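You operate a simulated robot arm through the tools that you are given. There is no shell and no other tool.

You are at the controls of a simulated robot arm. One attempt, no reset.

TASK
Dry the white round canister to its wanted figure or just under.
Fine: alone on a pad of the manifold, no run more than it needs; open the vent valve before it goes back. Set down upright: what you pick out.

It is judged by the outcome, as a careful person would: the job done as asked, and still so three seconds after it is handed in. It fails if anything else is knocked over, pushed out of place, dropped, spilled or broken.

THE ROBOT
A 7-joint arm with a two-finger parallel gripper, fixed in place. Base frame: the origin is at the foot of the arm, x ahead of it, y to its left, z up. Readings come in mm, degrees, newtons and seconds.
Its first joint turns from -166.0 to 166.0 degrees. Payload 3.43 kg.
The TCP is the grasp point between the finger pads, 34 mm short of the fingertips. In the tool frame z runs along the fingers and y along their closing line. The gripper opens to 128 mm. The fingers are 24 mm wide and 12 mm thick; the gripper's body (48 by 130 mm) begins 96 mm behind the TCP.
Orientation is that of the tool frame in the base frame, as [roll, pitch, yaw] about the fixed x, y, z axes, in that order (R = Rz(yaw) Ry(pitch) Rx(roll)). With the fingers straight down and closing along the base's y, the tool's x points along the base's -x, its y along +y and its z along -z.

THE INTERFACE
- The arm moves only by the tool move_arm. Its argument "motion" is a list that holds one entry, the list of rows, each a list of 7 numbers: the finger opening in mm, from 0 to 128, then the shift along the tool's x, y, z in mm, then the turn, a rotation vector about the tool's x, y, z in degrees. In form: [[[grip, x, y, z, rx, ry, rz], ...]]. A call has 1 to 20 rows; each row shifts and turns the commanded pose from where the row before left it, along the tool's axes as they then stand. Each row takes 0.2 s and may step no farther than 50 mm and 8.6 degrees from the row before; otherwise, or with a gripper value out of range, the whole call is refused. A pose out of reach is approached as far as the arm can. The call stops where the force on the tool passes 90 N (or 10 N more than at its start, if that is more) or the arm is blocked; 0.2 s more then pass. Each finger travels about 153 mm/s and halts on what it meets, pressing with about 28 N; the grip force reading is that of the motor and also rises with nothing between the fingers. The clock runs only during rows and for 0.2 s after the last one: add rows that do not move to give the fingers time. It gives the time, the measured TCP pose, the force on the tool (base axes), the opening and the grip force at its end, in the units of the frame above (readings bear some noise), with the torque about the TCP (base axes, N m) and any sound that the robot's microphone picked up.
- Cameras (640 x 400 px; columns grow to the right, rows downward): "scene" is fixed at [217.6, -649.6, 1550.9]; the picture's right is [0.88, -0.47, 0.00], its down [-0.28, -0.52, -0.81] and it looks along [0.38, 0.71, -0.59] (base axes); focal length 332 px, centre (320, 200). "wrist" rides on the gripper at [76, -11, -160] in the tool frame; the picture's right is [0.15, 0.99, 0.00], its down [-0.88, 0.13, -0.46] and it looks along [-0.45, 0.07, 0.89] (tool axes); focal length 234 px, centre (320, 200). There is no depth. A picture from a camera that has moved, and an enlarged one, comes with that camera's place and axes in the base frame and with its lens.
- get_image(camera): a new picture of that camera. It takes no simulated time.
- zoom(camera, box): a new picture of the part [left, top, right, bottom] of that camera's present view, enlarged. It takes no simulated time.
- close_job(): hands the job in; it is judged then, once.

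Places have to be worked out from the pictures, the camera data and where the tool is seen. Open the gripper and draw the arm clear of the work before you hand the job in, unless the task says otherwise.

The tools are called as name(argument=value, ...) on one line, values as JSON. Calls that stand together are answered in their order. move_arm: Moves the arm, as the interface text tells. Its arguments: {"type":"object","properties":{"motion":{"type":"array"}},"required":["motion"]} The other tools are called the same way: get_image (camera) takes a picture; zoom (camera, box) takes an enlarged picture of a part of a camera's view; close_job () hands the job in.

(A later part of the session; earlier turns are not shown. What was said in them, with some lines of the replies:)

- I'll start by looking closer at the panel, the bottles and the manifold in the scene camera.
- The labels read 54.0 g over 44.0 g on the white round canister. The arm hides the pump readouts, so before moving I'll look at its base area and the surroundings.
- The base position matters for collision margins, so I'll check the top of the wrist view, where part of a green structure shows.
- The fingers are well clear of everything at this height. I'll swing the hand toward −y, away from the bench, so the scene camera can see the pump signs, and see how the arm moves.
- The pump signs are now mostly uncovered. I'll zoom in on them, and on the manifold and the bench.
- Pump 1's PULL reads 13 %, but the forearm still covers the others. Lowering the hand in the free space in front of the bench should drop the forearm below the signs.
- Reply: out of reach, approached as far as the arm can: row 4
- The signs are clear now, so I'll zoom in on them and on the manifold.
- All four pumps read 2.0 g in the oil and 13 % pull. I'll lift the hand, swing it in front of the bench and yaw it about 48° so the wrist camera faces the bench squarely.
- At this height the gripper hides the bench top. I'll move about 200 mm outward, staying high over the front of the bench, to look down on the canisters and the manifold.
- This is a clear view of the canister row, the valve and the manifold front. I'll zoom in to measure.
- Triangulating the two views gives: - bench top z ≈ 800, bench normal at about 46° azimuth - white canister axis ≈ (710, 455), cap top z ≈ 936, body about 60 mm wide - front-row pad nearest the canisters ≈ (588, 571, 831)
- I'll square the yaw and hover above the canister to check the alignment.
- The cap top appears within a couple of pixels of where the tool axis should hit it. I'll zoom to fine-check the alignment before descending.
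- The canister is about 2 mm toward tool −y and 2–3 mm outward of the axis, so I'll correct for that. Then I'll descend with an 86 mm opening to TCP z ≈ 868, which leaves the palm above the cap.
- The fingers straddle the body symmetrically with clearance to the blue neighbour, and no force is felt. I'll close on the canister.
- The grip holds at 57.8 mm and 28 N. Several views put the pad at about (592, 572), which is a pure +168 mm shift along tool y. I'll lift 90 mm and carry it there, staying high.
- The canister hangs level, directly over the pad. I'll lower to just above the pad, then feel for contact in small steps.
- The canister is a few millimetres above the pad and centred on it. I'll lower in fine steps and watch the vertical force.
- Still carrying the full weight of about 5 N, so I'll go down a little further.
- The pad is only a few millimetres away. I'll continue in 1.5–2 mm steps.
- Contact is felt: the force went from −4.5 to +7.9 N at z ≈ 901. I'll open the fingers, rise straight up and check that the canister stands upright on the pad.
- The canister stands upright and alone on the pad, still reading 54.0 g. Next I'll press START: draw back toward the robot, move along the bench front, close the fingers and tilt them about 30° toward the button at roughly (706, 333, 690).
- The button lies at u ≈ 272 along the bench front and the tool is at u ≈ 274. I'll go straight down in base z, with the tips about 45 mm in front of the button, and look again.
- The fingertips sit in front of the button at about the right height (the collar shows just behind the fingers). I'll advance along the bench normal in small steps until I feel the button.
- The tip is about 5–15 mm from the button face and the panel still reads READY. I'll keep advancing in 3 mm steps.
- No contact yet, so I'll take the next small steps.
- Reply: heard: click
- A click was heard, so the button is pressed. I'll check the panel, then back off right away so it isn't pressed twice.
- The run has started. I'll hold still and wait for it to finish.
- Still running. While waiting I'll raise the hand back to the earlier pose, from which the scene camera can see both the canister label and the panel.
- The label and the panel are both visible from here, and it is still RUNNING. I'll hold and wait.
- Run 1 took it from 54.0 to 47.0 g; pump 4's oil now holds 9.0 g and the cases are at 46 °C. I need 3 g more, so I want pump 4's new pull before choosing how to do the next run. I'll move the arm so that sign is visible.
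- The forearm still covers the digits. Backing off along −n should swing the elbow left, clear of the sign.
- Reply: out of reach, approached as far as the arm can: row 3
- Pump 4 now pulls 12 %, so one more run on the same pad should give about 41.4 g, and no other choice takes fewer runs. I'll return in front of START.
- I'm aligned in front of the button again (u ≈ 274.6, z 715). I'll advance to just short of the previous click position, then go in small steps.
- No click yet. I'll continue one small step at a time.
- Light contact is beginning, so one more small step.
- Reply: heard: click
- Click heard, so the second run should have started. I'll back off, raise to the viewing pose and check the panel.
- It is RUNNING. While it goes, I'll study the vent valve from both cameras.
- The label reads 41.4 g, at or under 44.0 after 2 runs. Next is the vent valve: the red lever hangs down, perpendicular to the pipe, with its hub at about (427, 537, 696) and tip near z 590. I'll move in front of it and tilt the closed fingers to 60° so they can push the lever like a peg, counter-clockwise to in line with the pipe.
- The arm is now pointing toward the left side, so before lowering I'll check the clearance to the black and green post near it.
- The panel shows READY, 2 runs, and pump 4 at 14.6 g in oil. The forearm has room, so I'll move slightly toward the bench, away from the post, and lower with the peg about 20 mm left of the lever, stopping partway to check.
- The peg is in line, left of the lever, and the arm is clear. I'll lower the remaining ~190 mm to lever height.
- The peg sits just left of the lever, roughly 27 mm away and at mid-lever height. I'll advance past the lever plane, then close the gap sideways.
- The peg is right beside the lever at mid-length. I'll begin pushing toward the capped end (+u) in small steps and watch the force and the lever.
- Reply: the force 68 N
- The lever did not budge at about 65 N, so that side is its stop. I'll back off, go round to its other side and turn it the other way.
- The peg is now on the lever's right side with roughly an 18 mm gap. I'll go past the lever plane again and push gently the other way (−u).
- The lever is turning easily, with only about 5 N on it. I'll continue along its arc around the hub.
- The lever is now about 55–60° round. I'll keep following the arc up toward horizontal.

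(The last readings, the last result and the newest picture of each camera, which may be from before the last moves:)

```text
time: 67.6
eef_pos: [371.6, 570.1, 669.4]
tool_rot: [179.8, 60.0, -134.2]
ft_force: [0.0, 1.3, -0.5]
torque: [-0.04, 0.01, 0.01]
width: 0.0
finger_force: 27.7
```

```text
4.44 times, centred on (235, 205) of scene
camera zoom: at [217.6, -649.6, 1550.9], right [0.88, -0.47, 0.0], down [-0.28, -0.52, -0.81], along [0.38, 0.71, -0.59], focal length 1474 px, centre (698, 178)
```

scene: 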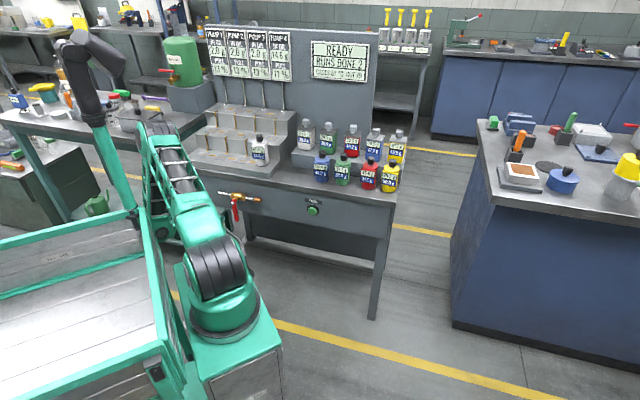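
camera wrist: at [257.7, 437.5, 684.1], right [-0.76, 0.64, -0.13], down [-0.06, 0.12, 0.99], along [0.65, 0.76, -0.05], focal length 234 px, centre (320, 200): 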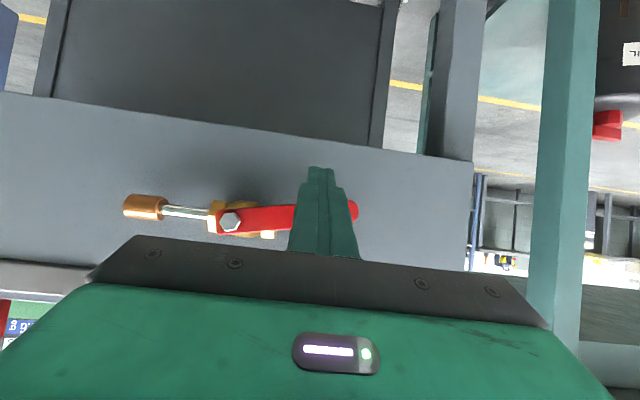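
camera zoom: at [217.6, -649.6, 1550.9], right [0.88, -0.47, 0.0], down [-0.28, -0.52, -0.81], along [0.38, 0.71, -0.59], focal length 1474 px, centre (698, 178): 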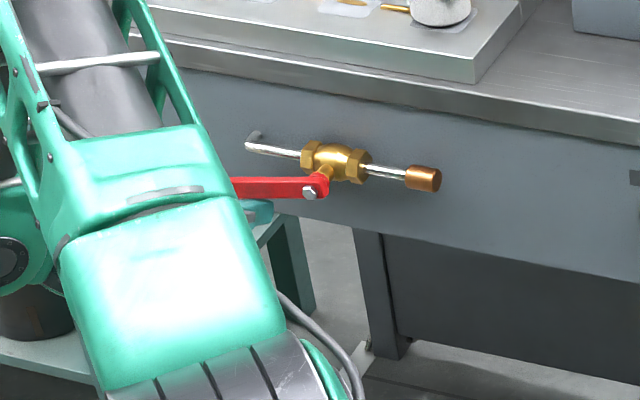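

The lever is about 13° short of in line with the pipe. I'll lift it the rest of the way in small increments.

move_arm(motion=[[[0, -4.3, 3, -2.5, 0, 0, 0], [0, -4.3, 3, -2.5, 0, 0, 0], [0, -2.6, 1, -1.5, 0, 0, 0], [0, 0, 0, 0, 0, 0, 0]]])

get_image(camera="wrist")

zoom(camera="scene", box=[180, 160, 290, 250])

```text
time: 68.6
eef_pos: [367.6, 575.5, 683.4]
tool_rot: [179.9, 59.9, -134.3]
ft_force: [-3.5, -4.9, -3.3]
torque: [0.0, 0.05, 0.0]
width: 0.3
finger_force: 28.4
```

```text
taken
camera wrist: at [252.9, 441.6, 697.0], right [-0.76, 0.64, -0.13], down [-0.06, 0.12, 0.99], along [0.65, 0.76, -0.06], focal length 234 px, centre (320, 200)
```

wrist: 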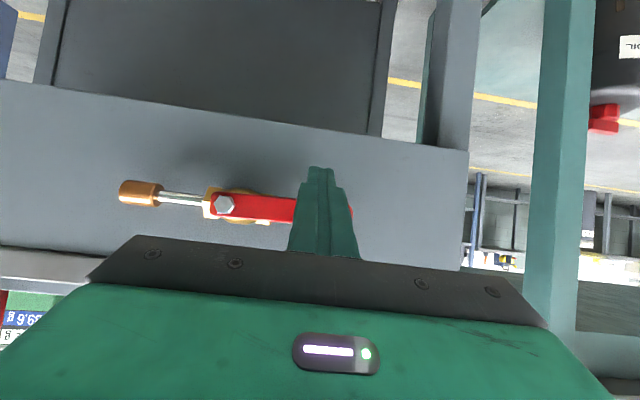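

```text
4.44 times, centred on (235, 205) of scene
camera zoom: at [217.6, -649.6, 1550.9], right [0.88, -0.47, 0.0], down [-0.28, -0.52, -0.81], along [0.38, 0.71, -0.59], focal length 1474 px, centre (698, 178)
```

zoom: 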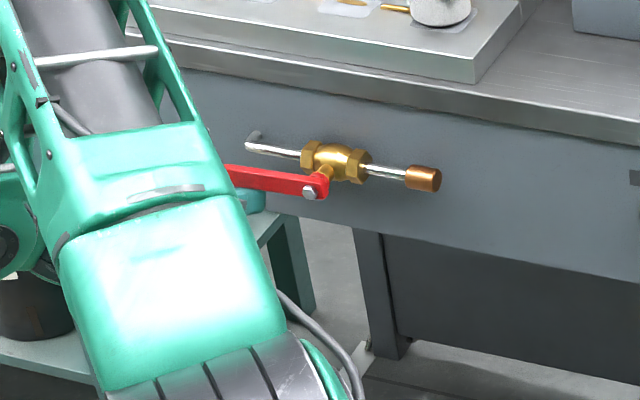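

The lever looks nearly in line with the pipe, and the force is small (about 6 N). I'll zoom in to judge the remaining angle.

zoom(camera="wrist", box=[110, 150, 370, 260])

zoom(camera="scene", box=[220, 175, 290, 225])

zoom(camera="scene", box=[300, 30, 380, 90])

```text
2.46 times, centred on (240, 205) of wrist
camera zoom: at [252.9, 441.6, 697.0], right [-0.76, 0.64, -0.13], down [-0.06, 0.12, 0.99], along [0.65, 0.76, -0.06], focal length 576 px, centre (517, 188)
```

zoom: 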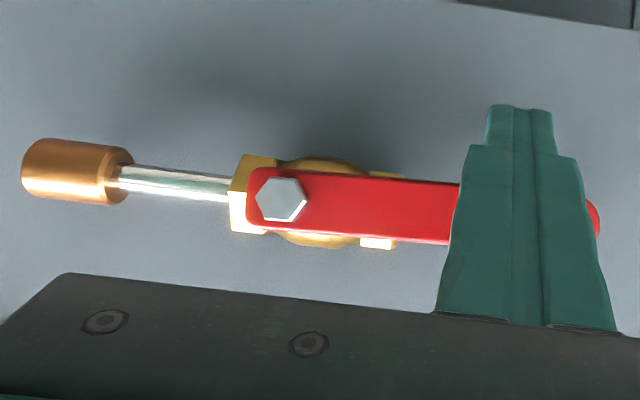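

```text
8.00 times, centred on (255, 200) of scene
camera zoom: at [217.6, -649.6, 1550.9], right [0.88, -0.47, 0.0], down [-0.28, -0.52, -0.81], along [0.38, 0.71, -0.59], focal length 2653 px, centre (840, 200)
```

zoom: 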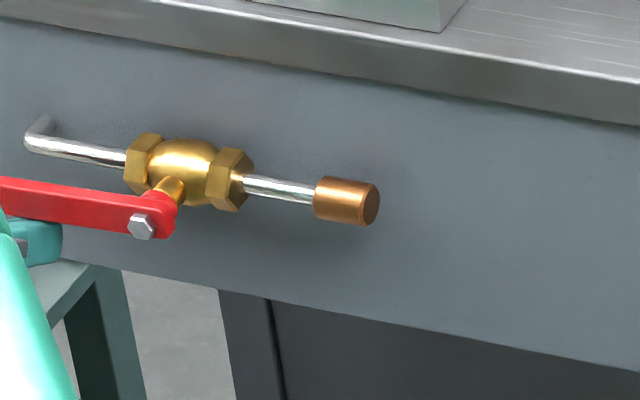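

```text
6.67 times, centred on (340, 60) of scene
camera zoom: at [217.6, -649.6, 1550.9], right [0.88, -0.47, 0.0], down [-0.28, -0.52, -0.81], along [0.38, 0.71, -0.59], focal length 2210 px, centre (187, 1133)
```

zoom: 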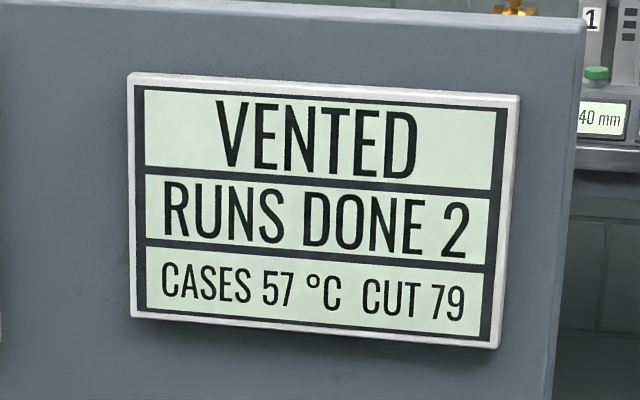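

The panel reads VENTED. I'll nudge the lever 2 mm more so it's fully in line, then drop the peg away and confirm it stays.

move_arm(motion=[[[0, -1.7, 0, -1, 0, 0, 0], [0, 0, 0, 0, 0, 0, 0]]])

move_arm(motion=[[[0, 10.4, 0, 6, 0, 0, 0], [0, 10, 0, -17.3, 0, 0, 0], [0, 12.5, 0, -21.6, 0, 0, 0], [0, 0, 0, 0, 0, 0, 0]]])

get_image(camera="wrist")

zoom(camera="scene", box=[300, 30, 380, 90])

```text
time: 69.2
eef_pos: [366.6, 577.0, 684.2]
tool_rot: [179.9, 60.0, -134.3]
ft_force: [-4.6, -2.2, -4.8]
torque: [-0.05, 0.02, 0.02]
width: 0.0
finger_force: 28.1
```

```text
time: 70.2
eef_pos: [335.7, 544.0, 674.0]
tool_rot: [179.9, 60.0, -134.3]
ft_force: [-0.4, 0.0, 0.3]
torque: [0.0, 0.04, 0.01]
width: 0.1
finger_force: 28.1
```

```text
taken
camera wrist: at [221.1, 409.2, 688.0], right [-0.76, 0.64, -0.13], down [-0.06, 0.12, 0.99], along [0.65, 0.76, -0.06], focal length 234 px, centre (320, 200)
```

wrist: 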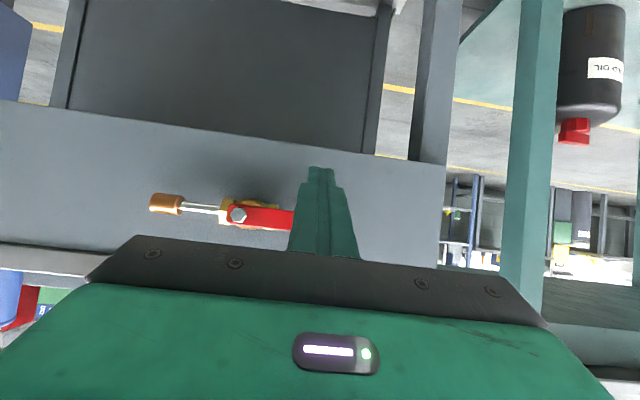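

```text
6.67 times, centred on (340, 60) of scene
camera zoom: at [217.6, -649.6, 1550.9], right [0.88, -0.47, 0.0], down [-0.28, -0.52, -0.81], along [0.38, 0.71, -0.59], focal length 2210 px, centre (187, 1133)
```

zoom: 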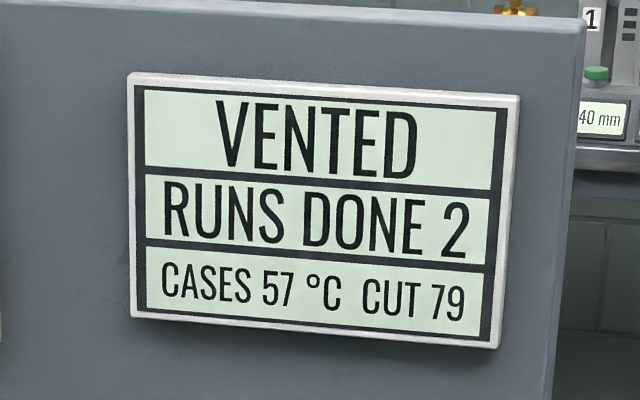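

The valve stays open and the panel still reads VENTED. Now I'll retreat straight up along the way I came, un-tilting as I rise.

move_arm(motion=[[[0, -38.5, 0, -22.2, 0, 0, 0], [0, -38.5, 0, -22.2, 0, 0, 0], [0, -38.5, 0, -22.2, 0, 0, 0], [0, -38.5, 0, -22.2, 0, 0, 0], [0, -38.5, 0, -22.2, 0, 0, 0], [0, -38.5, 0, -22.2, 0, 0, 0], [0, -38.5, 0, -22.2, 0, 0, 0], [0, -38.5, 0, -22.2, 0, 0, 0], [0, 0, 0, 0, 0, 7.5, 0], [0, 0, 0, 0, 0, 7.5, 0], [0, 0, 0, 0, 0, 7.5, 0], [0, 0, 0, 0, 0, 7.5, 0], [0, 0, 0, 0, 0, 0, 0]]])

get_image(camera="scene")

```text
time: 73.0
eef_pos: [334.2, 543.2, 1030.0]
tool_rot: [180.0, 29.9, -134.2]
ft_force: [1.2, -0.4, 0.4]
torque: [0.01, 0.0, -0.01]
width: 0.0
finger_force: 28.4
```

```text
taken
```

scene: 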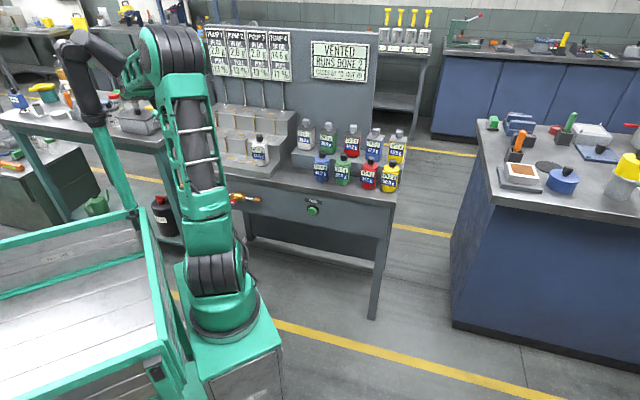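

Next I'll slide along to the canister's column, level the tool, open the fingers and hover above the pad, well clear of the cap.

move_arm(motion=[[[0, 0, -41, 0, 0, 0, 0], [0, 0, -41, 0, 0, 0, 0], [0, 0, -40, 0, 0, 0, 0], [0, 0, -40, 0, 0, 0, 0], [20, 0, 0, 0, 0, 7.5, 0], [40, 0, 0, 0, 0, 7.5, 0], [60, 0, 0, 0, 0, 7.5, 0], [88, 0, 0, 0, 0, 7.5, 0], [88, 0, 0, -35, 0, 0, 0], [88, -40, 0, 0, 0, 0, 0], [88, -40, 0, 0, 0, 0, 0], [88, -40, 0, 0, 0, 0, 0], [88, -40, 0, 0, 0, 0, 0], [88, -38, 0, 0, 0, 0, 0], [88, 0, 0, 0, 0, 0, 0], [88, 0, 0, 0, 0, 0, 0]]])

get_image(camera="wrist")

```text
time: 76.4
eef_pos: [591.8, 571.9, 1062.3]
tool_rot: [180.0, 0.1, -134.1]
ft_force: [0.1, 0.0, 0.2]
torque: [-0.03, 0.02, 0.01]
width: 88.2
finger_force: 0.0
```

```text
taken
camera wrist: at [546.9, 510.9, 1222.2], right [-0.81, 0.58, 0.0], down [0.52, 0.72, 0.46], along [0.27, 0.37, -0.89], focal length 234 px, centre (320, 200)
```

wrist: 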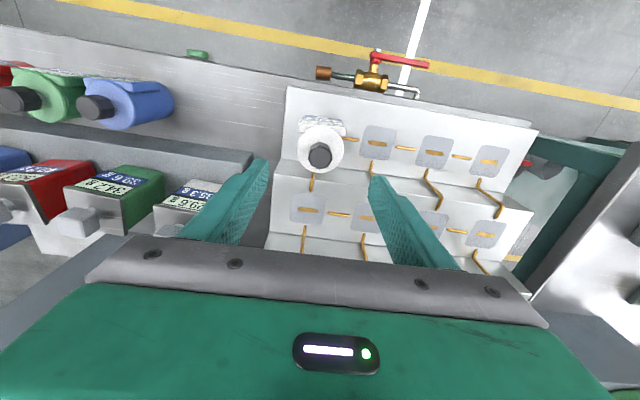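

The hover matches the release pose. I'll descend around the canister to the same grasp height (z ≈ 902) and close.

move_arm(motion=[[[88, 0, 0, 40, 0, 0, 0], [88, 0, 0, 40, 0, 0, 0], [88, 0, 0, 40, 0, 0, 0], [88, 0, 0, 25, 0, 0, 0], [88, 0, 0, 14, 0, 0, 0], [88, 0, 0, 0, 0, 0, 0], [45, 0, 0, 0, 0, 0, 0], [45, 0, 0, 0, 0, 0, 0], [45, 0, 0, 0, 0, 0, 0], [45, 0, 0, 0, 0, 0, 0]]])

get_image(camera="wrist")

zoom(camera="scene", box=[230, 110, 310, 180])

```text
time: 78.6
eef_pos: [590.6, 573.6, 903.8]
tool_rot: [180.0, -0.1, -134.1]
ft_force: [-0.7, -1.1, 0.6]
torque: [-0.07, -0.1, -0.04]
width: 57.5
finger_force: 28.2
```

```text
taken
camera wrist: at [545.5, 511.7, 1063.0], right [-0.81, 0.58, 0.0], down [0.52, 0.72, 0.45], along [0.27, 0.37, -0.89], focal length 234 px, centre (320, 200)
```

wrist: 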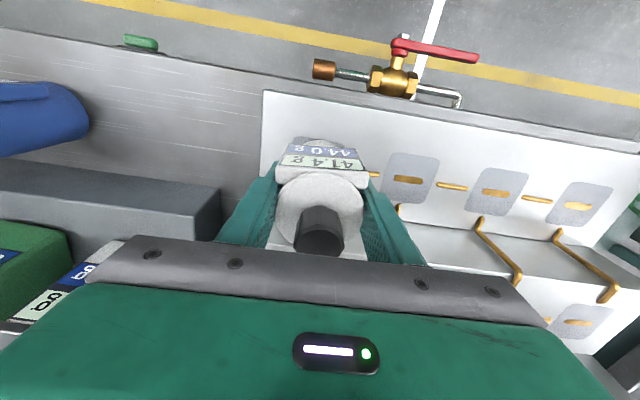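

```text
5.71 times, centred on (270, 145) of scene
camera zoom: at [217.6, -649.6, 1550.9], right [0.88, -0.47, 0.0], down [-0.28, -0.52, -0.81], along [0.38, 0.71, -0.59], focal length 1895 px, centre (606, 514)
```

zoom: 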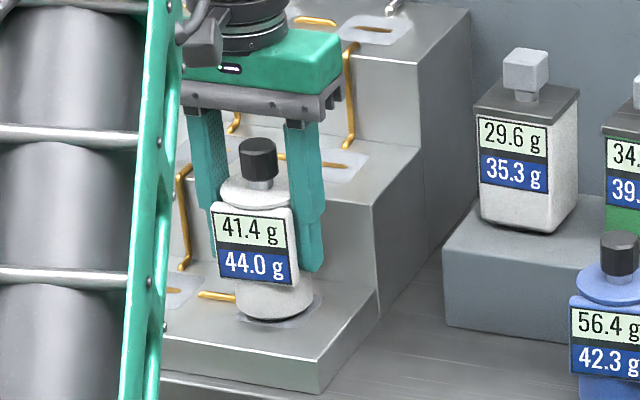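

Gripped again at 57.5 mm. I'll lift a few millimetres first to make sure the pad has let go.

move_arm(motion=[[[45, 0, 0, -3, 0, 0, 0], [45, 0, 0, -4, 0, 0, 0], [45, 0, 0, 0, 0, 0, 0]]])

zoom(camera="scene", box=[230, 110, 310, 180])

```text
time: 79.4
eef_pos: [590.0, 572.9, 910.8]
tool_rot: [-180.0, 0.1, -134.2]
ft_force: [-0.1, -0.6, -4.6]
torque: [-0.02, 0.02, 0.01]
width: 57.4
finger_force: 27.6
```

```text
5.71 times, centred on (270, 145) of scene
camera zoom: at [217.6, -649.6, 1550.9], right [0.88, -0.47, 0.0], down [-0.28, -0.52, -0.81], along [0.38, 0.71, -0.59], focal length 1895 px, centre (606, 514)
```

zoom: 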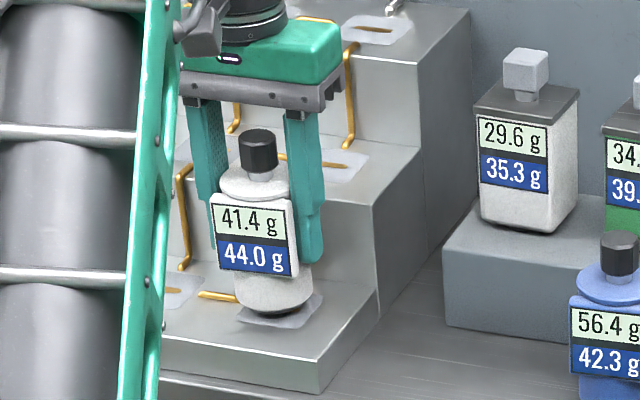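

It came off freely carrying only its 5 N weight. I'll lift, carry it back to its original spot (712.8, 455.1) and stop above the bench for a check.

move_arm(motion=[[[45, 0, 0, -27, 0, 0, 0], [45, 0, 0, -27, 0, 0, 0], [45, -1, -34, 0, 0, 0, 0], [45, 0, -34, 0, 0, 0, 0], [45, 0, -34, 0, 0, 0, 0], [45, 0, -34, 0, 0, 0, 0], [45, 0, -34, 0, 0, 0, 0], [45, 0, 0, 0, 0, 0, 0], [45, 0, 0, 0, 0, 0, 0]]])

get_image(camera="wrist")

zoom(camera="scene", box=[240, 90, 380, 210])

```text
time: 81.4
eef_pos: [714.0, 456.0, 964.1]
tool_rot: [-179.9, -0.1, -134.2]
ft_force: [0.8, 0.2, -4.7]
torque: [-0.03, 0.02, 0.01]
width: 57.5
finger_force: 28.7
```

```text
taken
camera wrist: at [670.4, 393.9, 1124.7], right [-0.81, 0.58, 0.0], down [0.52, 0.72, 0.46], along [0.27, 0.37, -0.89], focal length 234 px, centre (320, 200)
```

wrist: 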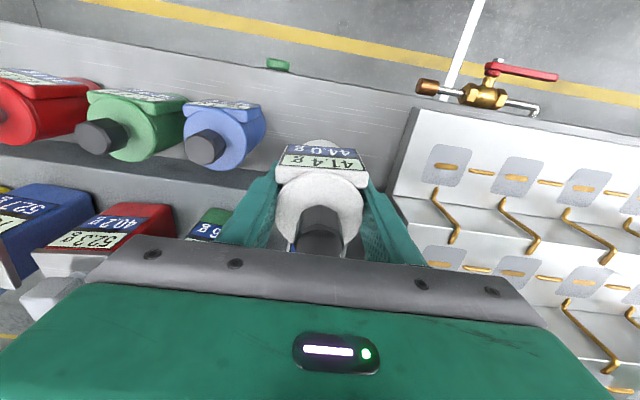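

```text
3.33 times, centred on (310, 150) of scene
camera zoom: at [217.6, -649.6, 1550.9], right [0.88, -0.47, 0.0], down [-0.28, -0.52, -0.81], along [0.38, 0.71, -0.59], focal length 1105 px, centre (353, 367)
```

zoom: 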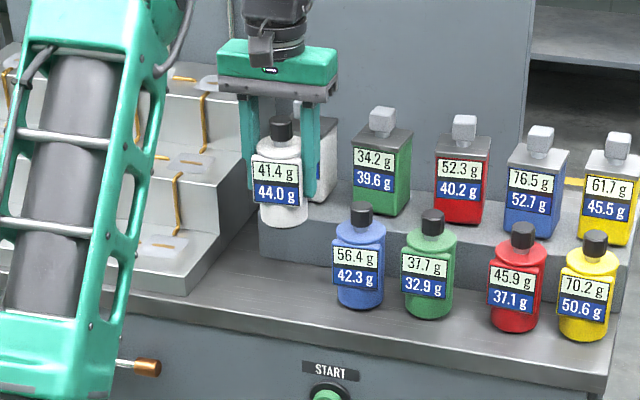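

I'm about 1.5 mm outward of the original pose, so I'll correct that. Then I'll lower to just above the bench before feeling for contact (expected at z ≈ 873).

move_arm(motion=[[[45, 2, 0, 0, 0, 0, 0], [45, 0, 0, 30, 0, 0, 0], [45, 0, 0, 30, 0, 0, 0], [45, 0, 0, 14, 0, 0, 0], [45, 0, 0, 8, 0, 0, 0], [45, 0, 0, 0, 0, 0, 0], [45, 0, 0, 0, 0, 0, 0]]])

zoom(camera="scene", box=[260, 100, 360, 190])

```text
time: 83.0
eef_pos: [710.8, 453.3, 883.6]
tool_rot: [-179.9, -0.2, -134.1]
ft_force: [0.8, 0.0, -6.1]
torque: [0.0, -0.02, -0.02]
width: 57.4
finger_force: 28.2
```

```text
4.44 times, centred on (310, 145) of scene
camera zoom: at [217.6, -649.6, 1550.9], right [0.88, -0.47, 0.0], down [-0.28, -0.52, -0.81], along [0.38, 0.71, -0.59], focal length 1474 px, centre (364, 444)
```

zoom: 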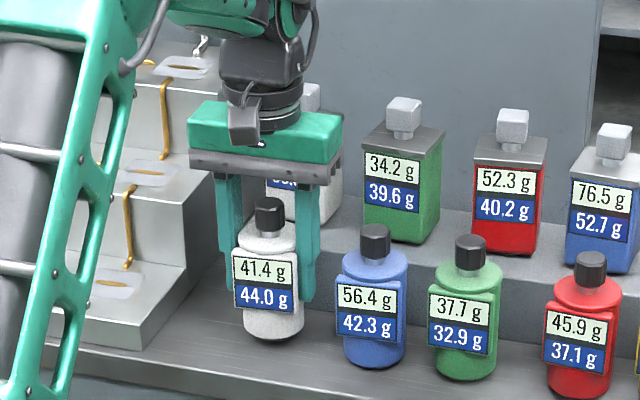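

The canister is about 10 mm above the bench and clear of the step and the blue neighbour. I'll lower it in fine steps.

move_arm(motion=[[[45, 0, 0, 4, 0, 0, 0], [45, 0, 0, 3, 0, 0, 0], [45, 0, 0, 0, 0, 0, 0]]])

move_arm(motion=[[[45, 0, 0, 2, 0, 0, 0], [45, 0, 0, 0, 0, 0, 0]]])

```text
time: 83.8
eef_pos: [711.5, 452.9, 874.7]
tool_rot: [179.9, 0.0, -134.2]
ft_force: [-0.1, 0.1, -4.8]
torque: [0.01, 0.01, 0.03]
width: 57.3
finger_force: 28.2
```

```text
time: 84.4
eef_pos: [710.9, 452.0, 874.3]
tool_rot: [-180.0, 0.2, -134.2]
ft_force: [-0.7, -1.1, 9.0]
torque: [-0.29, 0.11, -0.04]
width: 57.2
finger_force: 28.2
```

Contact is felt (+9 N) at z ≈ 874. I'll open to 86 mm as at the first approach, rise straight up and check.

move_arm(motion=[[[70, 0, 0, 0, 0, 0, 0], [86, 0, 0, 0, 0, 0, 0], [86, 0, 0, 0, 0, 0, 0], [86, 0, 0, -30, 0, 0, 0], [86, 0, 0, -45, 0, 0, 0], [86, 0, 0, -45, 0, 0, 0], [86, 0, 0, -45, 0, 0, 0], [86, 0, 0, 0, 0, 0, 0]]])

get_image(camera="wrist")

zoom(camera="scene", box=[260, 100, 400, 200])

```text
time: 86.2
eef_pos: [711.7, 454.4, 1038.8]
tool_rot: [-179.9, -0.1, -134.2]
ft_force: [-0.3, -0.5, 0.0]
torque: [-0.03, 0.03, -0.01]
width: 85.8
finger_force: 0.1
```

```text
taken
camera wrist: at [667.9, 392.2, 1198.7], right [-0.81, 0.58, 0.0], down [0.52, 0.72, 0.46], along [0.27, 0.37, -0.89], focal length 234 px, centre (320, 200)
```

wrist: 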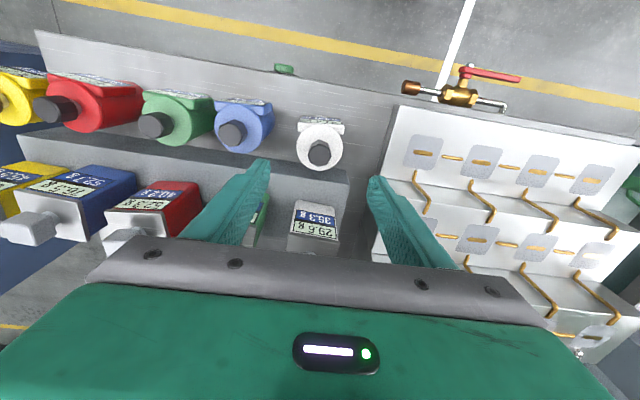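

```text
4.00 times, centred on (330, 150) of scene
camera zoom: at [217.6, -649.6, 1550.9], right [0.88, -0.47, 0.0], down [-0.28, -0.52, -0.81], along [0.38, 0.71, -0.59], focal length 1326 px, centre (280, 400)
```

zoom: 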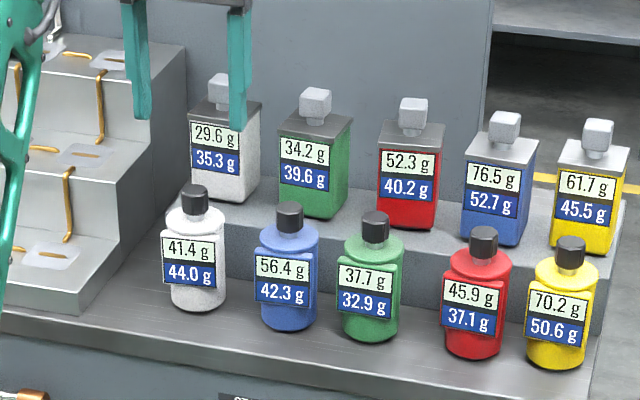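

The canister is back at its spot, upright, reading 41.4 g, with all its neighbours undisturbed. I'll draw the arm clear toward the robot, open the gripper fully and do a final check.

move_arm(motion=[[[86, 0, 0, -20, 0, 0, 0], [86, 45, 0, 0, 0, 0, 0], [86, 45, 0, 0, 0, 0, 0], [86, 45, 0, 0, 0, 0, 0], [110, 45, 0, 0, 0, 0, 0], [128, 45, 0, 0, 0, 0, 0], [128, 0, 0, 0, 0, 0, 0], [128, 0, 0, 0, 0, 0, 0]]])

get_image(camera="scene")

zoom(camera="scene", box=[280, 20, 400, 120])

zoom(camera="scene", box=[210, 110, 400, 230])

get_image(camera="wrist")

```text
time: 88.0
eef_pos: [557.2, 293.3, 1059.1]
tool_rot: [-180.0, 0.1, -134.2]
ft_force: [0.1, 0.2, 0.5]
torque: [0.02, 0.04, -0.01]
width: 128.0
finger_force: 0.0
```

```text
taken
```

scene: 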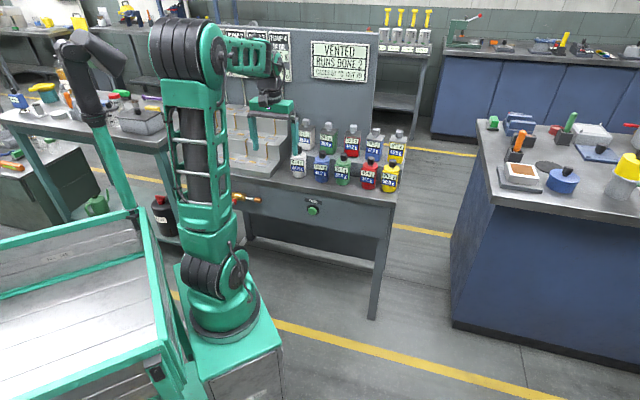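

```text
4.00 times, centred on (340, 70) of scene
camera zoom: at [217.6, -649.6, 1550.9], right [0.88, -0.47, 0.0], down [-0.28, -0.52, -0.81], along [0.38, 0.71, -0.59], focal length 1326 px, centre (240, 720)
```

zoom: 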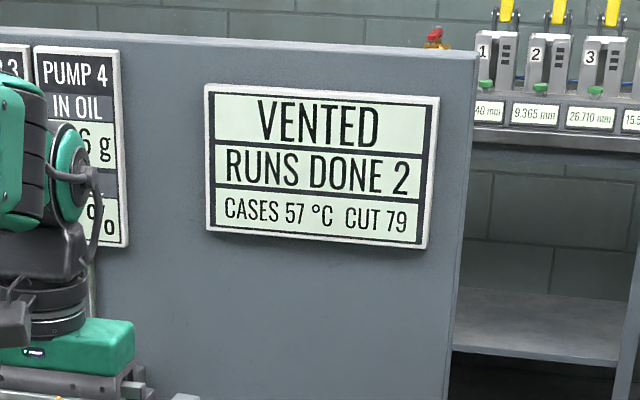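

```text
3.33 times, centred on (305, 170) of scene
camera zoom: at [217.6, -649.6, 1550.9], right [0.88, -0.47, 0.0], down [-0.28, -0.52, -0.81], along [0.38, 0.71, -0.59], focal length 1105 px, centre (370, 300)
```

zoom: 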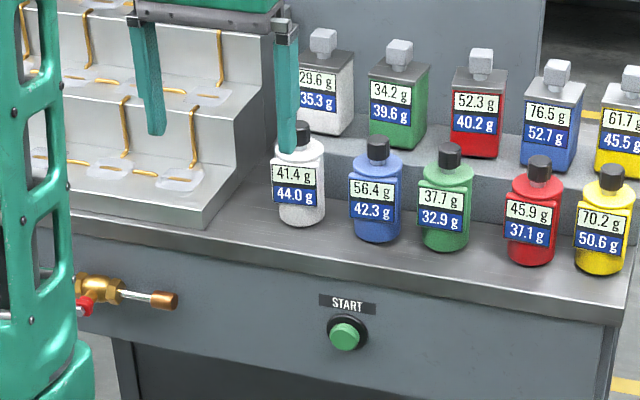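

```text
taken
camera wrist: at [512.2, 231.1, 1217.8], right [-0.81, 0.58, 0.0], down [0.52, 0.72, 0.46], along [0.27, 0.37, -0.89], focal length 234 px, centre (320, 200)
```

wrist: 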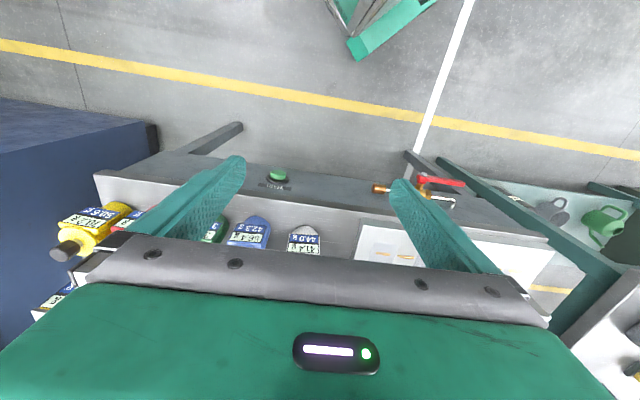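

The end state matches the request:
- The white round canister reads 41.4 g against 44.0 g wanted, after the two runs it needed.
- The vent was open before it was lifted off, and it stands upright at its own place.
- Nothing else has moved, the gripper is open and the arm is clear.

I'll hand the job in.

close_job()

```text
The job is handed in.
```

The white round canister is dried to 41.4 g, just under its wanted 44.0 g, and the job is handed in.

- **Runs:** It needed two, alone on the front pad nearest the canisters: 54.0 g to 47.0 g, then to 41.4 g. One run would have left it 3 g over.
- **Vent valve:** I opened it before lifting the canister off the pad, and the panel still reads VENTED. I first pushed the lever toward its stop, at about 65 N. It did not move, so I turned it the other way and it opened easily.
- **End state:** The canister stands upright back at its own place, and I saw nothing else knocked or moved. The gripper is open and the arm is drawn clear of the bench.
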